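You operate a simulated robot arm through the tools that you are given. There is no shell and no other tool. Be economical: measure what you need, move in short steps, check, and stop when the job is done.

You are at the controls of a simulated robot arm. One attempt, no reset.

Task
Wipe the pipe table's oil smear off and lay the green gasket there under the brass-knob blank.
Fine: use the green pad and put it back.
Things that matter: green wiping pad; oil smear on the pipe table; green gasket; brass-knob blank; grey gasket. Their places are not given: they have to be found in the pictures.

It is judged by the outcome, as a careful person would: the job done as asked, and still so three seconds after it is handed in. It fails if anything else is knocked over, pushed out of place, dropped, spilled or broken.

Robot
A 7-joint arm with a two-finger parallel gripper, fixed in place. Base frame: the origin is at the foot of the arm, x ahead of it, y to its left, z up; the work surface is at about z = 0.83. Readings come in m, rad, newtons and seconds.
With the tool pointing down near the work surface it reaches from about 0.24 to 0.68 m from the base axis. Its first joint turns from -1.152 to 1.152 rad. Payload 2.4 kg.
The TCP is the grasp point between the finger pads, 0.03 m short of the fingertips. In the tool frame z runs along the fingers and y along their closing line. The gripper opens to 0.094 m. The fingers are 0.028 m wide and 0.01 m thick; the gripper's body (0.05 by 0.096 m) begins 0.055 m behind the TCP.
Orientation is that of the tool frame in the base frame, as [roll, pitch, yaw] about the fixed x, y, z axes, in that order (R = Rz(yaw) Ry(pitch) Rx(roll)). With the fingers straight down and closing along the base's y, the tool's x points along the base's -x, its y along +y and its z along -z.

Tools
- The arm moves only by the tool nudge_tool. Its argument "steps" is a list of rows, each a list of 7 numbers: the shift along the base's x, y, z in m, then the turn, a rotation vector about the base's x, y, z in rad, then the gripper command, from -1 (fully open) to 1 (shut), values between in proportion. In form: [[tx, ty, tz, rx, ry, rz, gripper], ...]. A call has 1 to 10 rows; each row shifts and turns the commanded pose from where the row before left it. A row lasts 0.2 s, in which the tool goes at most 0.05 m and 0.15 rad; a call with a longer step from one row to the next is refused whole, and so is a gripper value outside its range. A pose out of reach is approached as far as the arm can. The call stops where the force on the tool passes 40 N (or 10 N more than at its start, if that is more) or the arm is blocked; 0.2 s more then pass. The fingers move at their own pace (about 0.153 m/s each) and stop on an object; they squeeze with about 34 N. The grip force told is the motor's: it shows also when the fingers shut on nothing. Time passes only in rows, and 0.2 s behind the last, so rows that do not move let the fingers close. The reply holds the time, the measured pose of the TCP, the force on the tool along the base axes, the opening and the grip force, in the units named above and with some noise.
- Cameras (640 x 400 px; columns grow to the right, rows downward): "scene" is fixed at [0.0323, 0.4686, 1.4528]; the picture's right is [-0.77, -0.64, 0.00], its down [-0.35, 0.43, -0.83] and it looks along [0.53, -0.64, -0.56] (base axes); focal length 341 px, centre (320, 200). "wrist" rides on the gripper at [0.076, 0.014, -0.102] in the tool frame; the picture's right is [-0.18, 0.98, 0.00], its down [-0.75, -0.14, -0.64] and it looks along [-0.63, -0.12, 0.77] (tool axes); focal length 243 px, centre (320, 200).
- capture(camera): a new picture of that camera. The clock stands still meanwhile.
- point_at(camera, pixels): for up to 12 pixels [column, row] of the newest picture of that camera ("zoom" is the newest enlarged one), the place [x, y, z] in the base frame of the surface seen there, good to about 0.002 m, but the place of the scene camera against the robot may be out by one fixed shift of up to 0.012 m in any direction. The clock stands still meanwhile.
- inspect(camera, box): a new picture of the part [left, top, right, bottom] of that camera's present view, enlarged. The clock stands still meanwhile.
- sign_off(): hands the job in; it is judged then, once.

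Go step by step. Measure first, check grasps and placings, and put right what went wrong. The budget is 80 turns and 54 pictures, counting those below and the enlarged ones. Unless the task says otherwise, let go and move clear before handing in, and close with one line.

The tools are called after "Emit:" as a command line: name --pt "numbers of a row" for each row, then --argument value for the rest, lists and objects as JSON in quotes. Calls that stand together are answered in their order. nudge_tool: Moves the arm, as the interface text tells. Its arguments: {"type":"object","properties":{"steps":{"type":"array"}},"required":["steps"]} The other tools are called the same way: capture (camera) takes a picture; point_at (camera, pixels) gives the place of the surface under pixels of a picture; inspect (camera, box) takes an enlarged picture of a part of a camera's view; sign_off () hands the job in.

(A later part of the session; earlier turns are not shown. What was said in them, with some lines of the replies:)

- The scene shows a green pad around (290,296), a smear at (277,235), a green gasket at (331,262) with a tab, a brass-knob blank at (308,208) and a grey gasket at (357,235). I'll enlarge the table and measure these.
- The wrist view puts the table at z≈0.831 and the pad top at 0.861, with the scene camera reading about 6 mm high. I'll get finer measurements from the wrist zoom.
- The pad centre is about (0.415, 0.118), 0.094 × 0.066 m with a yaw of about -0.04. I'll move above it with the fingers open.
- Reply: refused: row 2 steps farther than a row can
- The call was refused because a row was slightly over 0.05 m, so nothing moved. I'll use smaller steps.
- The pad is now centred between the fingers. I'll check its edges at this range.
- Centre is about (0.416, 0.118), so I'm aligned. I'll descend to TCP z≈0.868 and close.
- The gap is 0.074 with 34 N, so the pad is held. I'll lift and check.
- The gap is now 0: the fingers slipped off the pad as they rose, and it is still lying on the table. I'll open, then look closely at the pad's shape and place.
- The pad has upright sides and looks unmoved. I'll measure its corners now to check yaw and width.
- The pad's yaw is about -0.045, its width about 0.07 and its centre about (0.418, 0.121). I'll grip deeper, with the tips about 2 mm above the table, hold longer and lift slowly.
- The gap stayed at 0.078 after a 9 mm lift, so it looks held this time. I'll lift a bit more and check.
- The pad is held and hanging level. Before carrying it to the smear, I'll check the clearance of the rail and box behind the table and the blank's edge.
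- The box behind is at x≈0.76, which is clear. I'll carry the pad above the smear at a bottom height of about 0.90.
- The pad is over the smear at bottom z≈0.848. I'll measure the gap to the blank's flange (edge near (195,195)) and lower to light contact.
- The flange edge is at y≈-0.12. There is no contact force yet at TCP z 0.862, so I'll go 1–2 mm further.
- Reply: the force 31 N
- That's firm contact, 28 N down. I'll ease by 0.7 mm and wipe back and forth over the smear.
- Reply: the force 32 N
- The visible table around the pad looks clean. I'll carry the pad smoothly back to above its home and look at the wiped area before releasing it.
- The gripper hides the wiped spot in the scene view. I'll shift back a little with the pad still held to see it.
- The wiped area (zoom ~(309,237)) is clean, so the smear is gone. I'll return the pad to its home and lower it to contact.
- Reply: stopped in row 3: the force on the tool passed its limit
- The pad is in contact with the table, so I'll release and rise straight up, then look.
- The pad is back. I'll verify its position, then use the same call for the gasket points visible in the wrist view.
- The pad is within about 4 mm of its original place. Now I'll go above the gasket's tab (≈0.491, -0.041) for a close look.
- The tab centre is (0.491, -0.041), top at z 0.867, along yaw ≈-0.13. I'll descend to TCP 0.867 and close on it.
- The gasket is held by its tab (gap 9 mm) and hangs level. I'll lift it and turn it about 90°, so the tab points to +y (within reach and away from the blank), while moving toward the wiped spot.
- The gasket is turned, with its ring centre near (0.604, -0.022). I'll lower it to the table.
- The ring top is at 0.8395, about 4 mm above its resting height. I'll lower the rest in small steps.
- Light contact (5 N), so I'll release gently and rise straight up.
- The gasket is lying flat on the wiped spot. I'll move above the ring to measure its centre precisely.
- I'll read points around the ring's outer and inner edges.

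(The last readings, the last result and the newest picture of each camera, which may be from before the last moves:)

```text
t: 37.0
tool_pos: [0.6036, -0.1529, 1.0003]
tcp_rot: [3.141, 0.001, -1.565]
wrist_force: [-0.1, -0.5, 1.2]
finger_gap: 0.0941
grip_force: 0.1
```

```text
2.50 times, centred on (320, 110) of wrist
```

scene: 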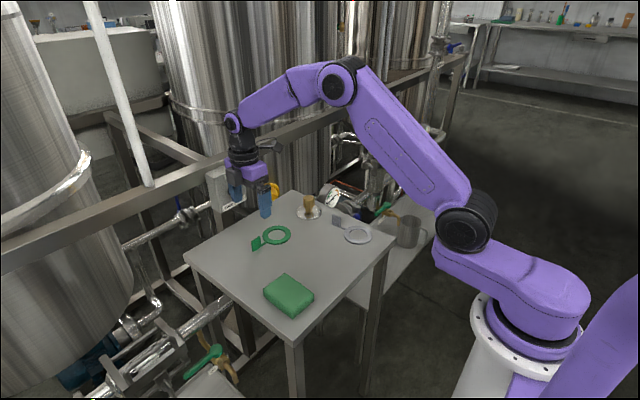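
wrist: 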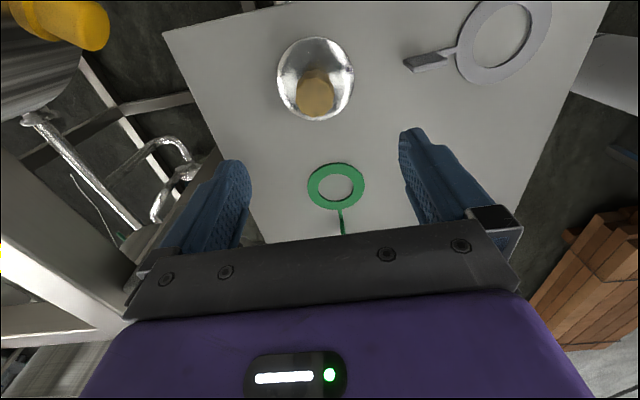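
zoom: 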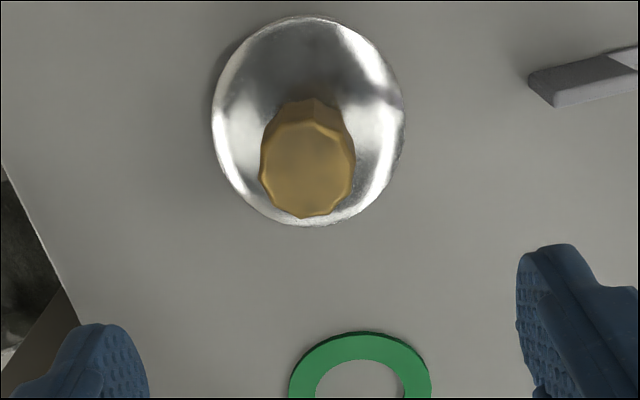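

The ring centre is about (0.604, -0.025), outer radius 0.038. Now I'll measure the blank's flange and knob.

Emit:
point_at --camera "zoom" --pixels '[[305, 22], [372, 52], [398, 115], [370, 190], [310, 222], [245, 190], [217, 112], [250, 45], [307, 165], [268, 165], [348, 165], [307, 207]]'

Emit:
point_at --camera "zoom" --pixels '[[307, 130], [307, 103], [307, 115], [268, 140], [346, 140], [266, 185], [350, 185], [330, 120], [285, 120]]'

Emit:
inspect --camera "scene" --box '[280, 180, 340, 225]'

```text
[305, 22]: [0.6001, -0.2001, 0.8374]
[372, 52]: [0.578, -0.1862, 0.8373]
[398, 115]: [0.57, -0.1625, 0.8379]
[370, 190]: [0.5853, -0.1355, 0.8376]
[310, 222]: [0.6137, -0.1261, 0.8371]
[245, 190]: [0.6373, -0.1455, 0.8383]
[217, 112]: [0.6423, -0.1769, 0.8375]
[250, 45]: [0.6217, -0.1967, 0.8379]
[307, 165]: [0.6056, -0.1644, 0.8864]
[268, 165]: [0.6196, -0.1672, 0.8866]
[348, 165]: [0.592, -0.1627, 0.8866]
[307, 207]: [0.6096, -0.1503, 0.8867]
```

```text
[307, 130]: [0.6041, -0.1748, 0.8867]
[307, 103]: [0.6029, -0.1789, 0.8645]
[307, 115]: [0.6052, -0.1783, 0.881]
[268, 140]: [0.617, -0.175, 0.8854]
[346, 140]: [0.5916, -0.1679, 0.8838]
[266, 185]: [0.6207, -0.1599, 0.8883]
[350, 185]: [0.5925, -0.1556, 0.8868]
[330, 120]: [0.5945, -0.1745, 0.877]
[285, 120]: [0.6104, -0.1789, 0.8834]
```

```text
8.89 times, centred on (310, 202) of scene
```

zoom: 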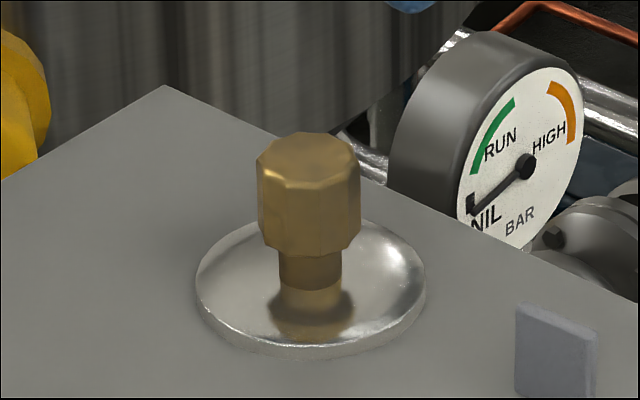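

The blank's centre is about (0.606, -0.165), with the knob head z 0.862–0.887. I'll check the gauge's position for gripper clearance before descending.

Emit:
point_at --camera "zoom" --pixels '[[480, 40], [410, 130], [525, 160], [560, 230], [165, 90], [560, 330], [590, 340], [520, 310], [600, 30], [475, 215]]'

```text
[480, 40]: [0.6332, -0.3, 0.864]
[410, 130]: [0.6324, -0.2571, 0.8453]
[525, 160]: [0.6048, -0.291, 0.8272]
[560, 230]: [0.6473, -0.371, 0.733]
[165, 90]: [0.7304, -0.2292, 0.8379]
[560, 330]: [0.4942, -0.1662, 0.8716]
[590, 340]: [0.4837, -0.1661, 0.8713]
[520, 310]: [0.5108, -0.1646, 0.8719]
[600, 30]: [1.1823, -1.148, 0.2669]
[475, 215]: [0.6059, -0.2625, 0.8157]
```

The gauge tops out at z≈0.86 and y<-0.25, so it's clear. I'll descend over the knob with the fingers along x and close.

Emit:
nudge_tool --pt "0.002 -0.012 -0.03 0 0 0 -1" --pt "0 0 -0.04 0 0 0 -0.7" --pt "0 0 -0.035 0 0 0 -0.6" --pt "0 0 -0.018 0 0 0 -0.6" --pt "0 0 0 0 0 0 -0.6"

Emit:
capture --camera "wrist"

```text
t: 38.2
tool_pos: [0.6073, -0.1689, 0.8772]
tcp_rot: [3.141, 0.0, -1.568]
wrist_force: [-0.4, 0.1, 0.1]
finger_gap: 0.075
grip_force: 0.0
```

```text
16 pictures are left
```

wrist: 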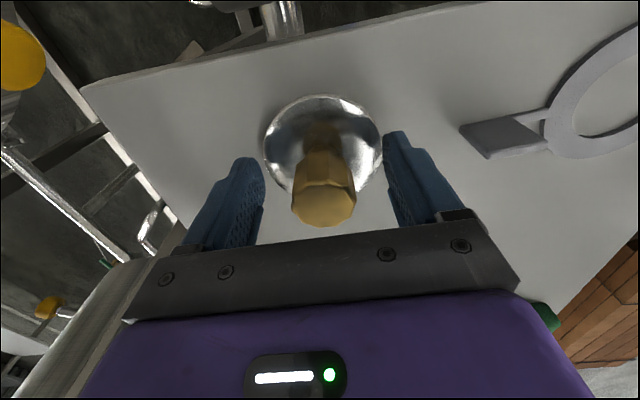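

The knob is between the fingers, about 3 mm toward +y of the TCP. I'll nudge that way and close.

Emit:
nudge_tool --pt "0 0.003 0 0 0 0 -0.6" --pt "0 0 0 0 0 0 0" --pt "0 0 0 0 0 0 1" --pt "0 0 0 0 0 0 1" --pt "0 0 0 0 0 0 1"

Emit:
nudge_tool --pt "0 0 0.003 0 0 0 1" --pt "0 0 0.007 0 0 0 1" --pt "0 0 0.01 0 0 0 1" --pt "0 0 0.015 0 0 0 1" --pt "0 0 0.015 0 0 0 1" --pt "0 0 0 0 0 0 1"

Emit:
capture --camera "wrist"

```text
t: 39.4
tool_pos: [0.6051, -0.1651, 0.8764]
tcp_rot: [-3.14, -0.001, -1.567]
wrist_force: [1.1, 0.3, -0.5]
finger_gap: 0.0324
grip_force: 33.9
```

```text
t: 40.8
tool_pos: [0.606, -0.1647, 0.9262]
tcp_rot: [3.141, 0.001, -1.568]
wrist_force: [-0.1, 0.7, -3.8]
finger_gap: 0.0321
grip_force: 34.1
```

```text
15 pictures are left
```

wrist: 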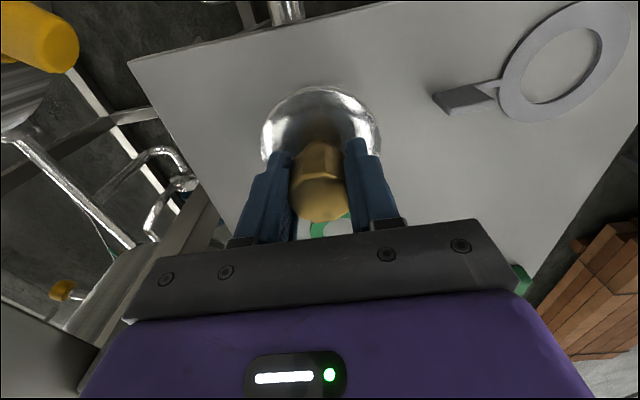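

The blank is lifted (3.8 N, gap 0.032). I'll measure the flange in hand to know its offset from the TCP and any tilt.

Emit:
point_at --camera "wrist" --pixels '[[320, 89], [360, 101], [377, 130], [282, 105], [265, 135], [300, 93], [345, 93], [370, 113], [272, 118], [320, 210], [378, 145], [264, 148]]'

Emit:
inspect --camera "scene" --box '[240, 150, 360, 260]'

```text
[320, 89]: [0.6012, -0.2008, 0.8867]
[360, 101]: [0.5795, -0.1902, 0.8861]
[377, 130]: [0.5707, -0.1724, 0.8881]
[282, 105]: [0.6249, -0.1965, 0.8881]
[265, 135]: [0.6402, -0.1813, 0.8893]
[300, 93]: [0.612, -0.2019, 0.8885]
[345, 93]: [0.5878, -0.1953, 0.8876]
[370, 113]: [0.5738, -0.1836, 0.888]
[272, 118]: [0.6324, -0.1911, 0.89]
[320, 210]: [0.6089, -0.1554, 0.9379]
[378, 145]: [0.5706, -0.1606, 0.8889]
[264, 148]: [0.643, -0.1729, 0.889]
```

```text
3.64 times, centred on (300, 205) of scene
```

zoom: 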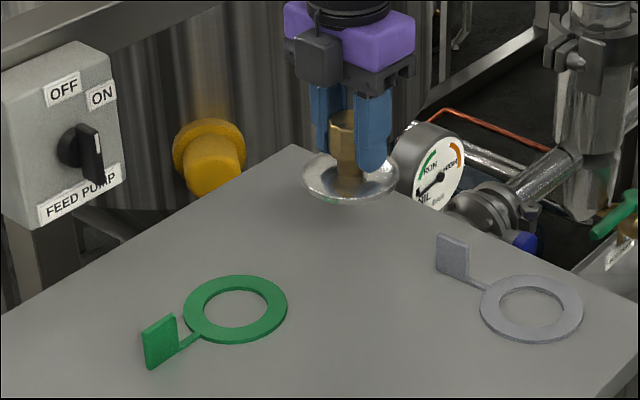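

The flange is centred on the TCP within a millimetre and level. I'll carry it over the ring centre (0.604, -0.025), down to about 5 mm above it.

Emit:
nudge_tool --pt "0 0 0.005 0 0 0 1" --pt "-0.001 0.03 0 0 0 0 1" --pt "-0.0005 0.035 0 0 0 0 1" --pt "-0.0005 0.035 0 0 0 0 1" --pt "0 0.025 0 0 0 0 1" --pt "0 0.015 0 0 0 0 1" --pt "0 0 -0.02 0 0 0 1" --pt "0 0 -0.015 0 0 0 1" --pt "0 0 -0.007 0 0 0 1" --pt "0 0 0 0 0 0 1"

Emit:
capture --camera "wrist"

Emit:
inspect --camera "scene" --box '[230, 190, 330, 260]'

```text
t: 43.0
tool_pos: [0.6052, -0.0248, 0.89]
tcp_rot: [-3.142, 0.0, -1.566]
wrist_force: [-0.3, -1.0, -3.0]
finger_gap: 0.0322
grip_force: 33.8
```

```text
13 pictures are left
```

wrist: 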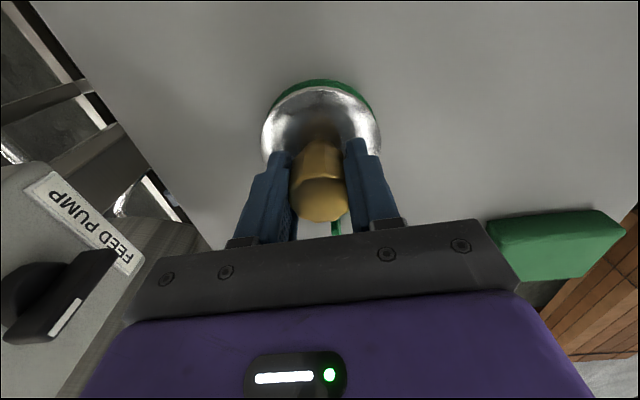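

```text
5.71 times, centred on (280, 225) of scene
```

zoom: 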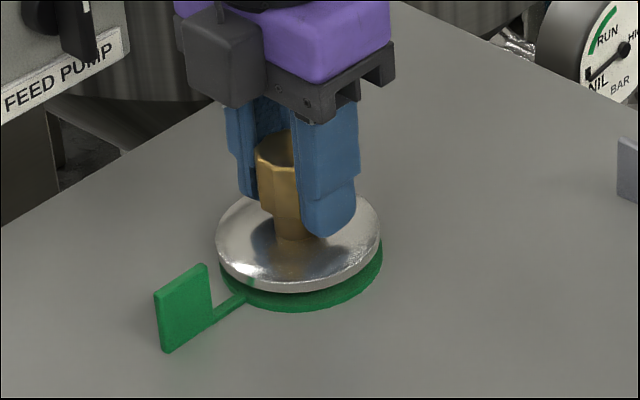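

It looks concentric. I'll check the edges: green just beyond the flange at the top (320,81), versus the flange edge at (320,89).

Emit:
point_at --camera "wrist" --pixels '[[318, 82], [290, 87], [355, 90], [318, 90], [300, 93], [377, 130], [265, 135], [360, 101], [272, 118], [370, 101]]'

```text
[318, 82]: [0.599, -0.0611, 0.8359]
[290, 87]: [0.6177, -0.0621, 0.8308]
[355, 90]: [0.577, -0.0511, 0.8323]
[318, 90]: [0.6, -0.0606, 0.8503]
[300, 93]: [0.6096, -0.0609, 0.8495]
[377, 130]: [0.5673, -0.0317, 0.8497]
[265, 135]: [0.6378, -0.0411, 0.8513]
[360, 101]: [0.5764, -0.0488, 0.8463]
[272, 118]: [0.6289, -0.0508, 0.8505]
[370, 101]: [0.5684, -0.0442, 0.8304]
```

The flange centre is about (0.6035, -0.0245) against a ring centre of (0.604, -0.025), which is good. It's about 8.5 mm above resting, so I'll lower in small steps.

Emit:
nudge_tool --pt "0 0 -0.004 0 0 0 1" --pt "0 0 -0.002 0 0 0 1" --pt "0 0 -0.001 0 0 0 1" --pt "0 0 -0.001 0 0 0 1" --pt "0 0 0 0 0 0 1"

```text
t: 44.2
tool_pos: [0.6054, -0.0245, 0.8794]
tcp_rot: [3.141, -0.001, -1.567]
wrist_force: [-0.4, -0.1, -2.4]
finger_gap: 0.0319
grip_force: 33.9
```

Emit:
nudge_tool --pt "0 0 -0.001 0 0 0 1" --pt "0 0 0 0 0 0 1"

```text
t: 44.8
tool_pos: [0.605, -0.0238, 0.8817]
tcp_rot: [3.141, 0.0, -1.568]
wrist_force: [-0.6, 0.3, -3.1]
finger_gap: 0.0324
grip_force: 33.9
```

Emit:
nudge_tool --pt "0 0 -0.001 0 0 0 1" --pt "0 0 0 0 0 0 1"

```text
t: 45.4
tool_pos: [0.6052, -0.0258, 0.8808]
tcp_rot: [-3.139, 0.0, -1.568]
wrist_force: [-5.2, -0.5, 15.2]
finger_gap: 0.0322
grip_force: 33.9
```

Contact is made (15 N) at the expected height. I'll open and rise clear.

Emit:
nudge_tool --pt "0 0 0.0005 0 0 0 0" --pt "0 0 0 0 0 0 -0.5" --pt "0 0 0 0 0 0 -0.5" --pt "0 0 0.02 0 0 0 -0.5" --pt "0 0 0.04 0 0 0 -0.5" --pt "0 0 0.045 0 0 0 -0.5" --pt "0 0 0.02 0 0 0 -0.5" --pt "-0.03 0 0 0 0 0 -0.5" --pt "-0.045 0 0 0 0 0 -0.5" --pt "-0.045 0 0 0 0 0 -0.5"

Emit:
nudge_tool --pt "-0.04 -0.03 0.01 0 0 0 -0.5" --pt "-0.04 -0.03 0.01 0 0 0 -0.5" --pt "-0.04 -0.03 0.01 0 0 0 -0.5" --pt "0 0 0 0 0 0 -0.5"

Emit:
capture --camera "scene"

Emit:
inspect --camera "scene" --box '[200, 180, 400, 325]'

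```text
t: 47.6
tool_pos: [0.4853, -0.022, 1.0053]
tcp_rot: [-3.141, 0.001, -1.567]
wrist_force: [-0.5, -0.2, -0.1]
finger_gap: 0.0704
grip_force: 0.0
```

```text
refused: row 1 steps farther than a row can; nothing moved
```

```text
11 pictures are left
```

scene: 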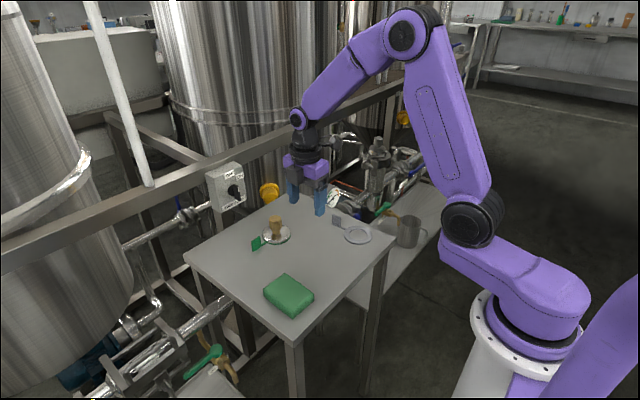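

```text
2.76 times, centred on (300, 252) of scene
```

zoom: 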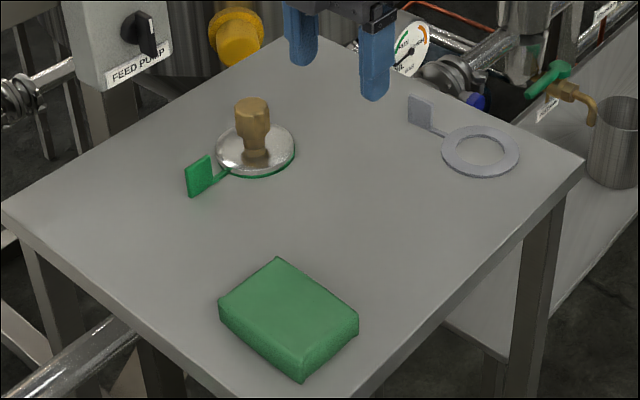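

The blank sits flat and centred on the green gasket at the wiped spot. The smear is gone, the pad is back, the grey gasket hasn't moved and the arm is clear, so I'm handing in.

Emit:
sign_off

```text
The job is handed in.
```

The oil smear is wiped off, the green gasket lies on that spot under the brass-knob blank, and the green pad is back within about 4 mm of where it started.
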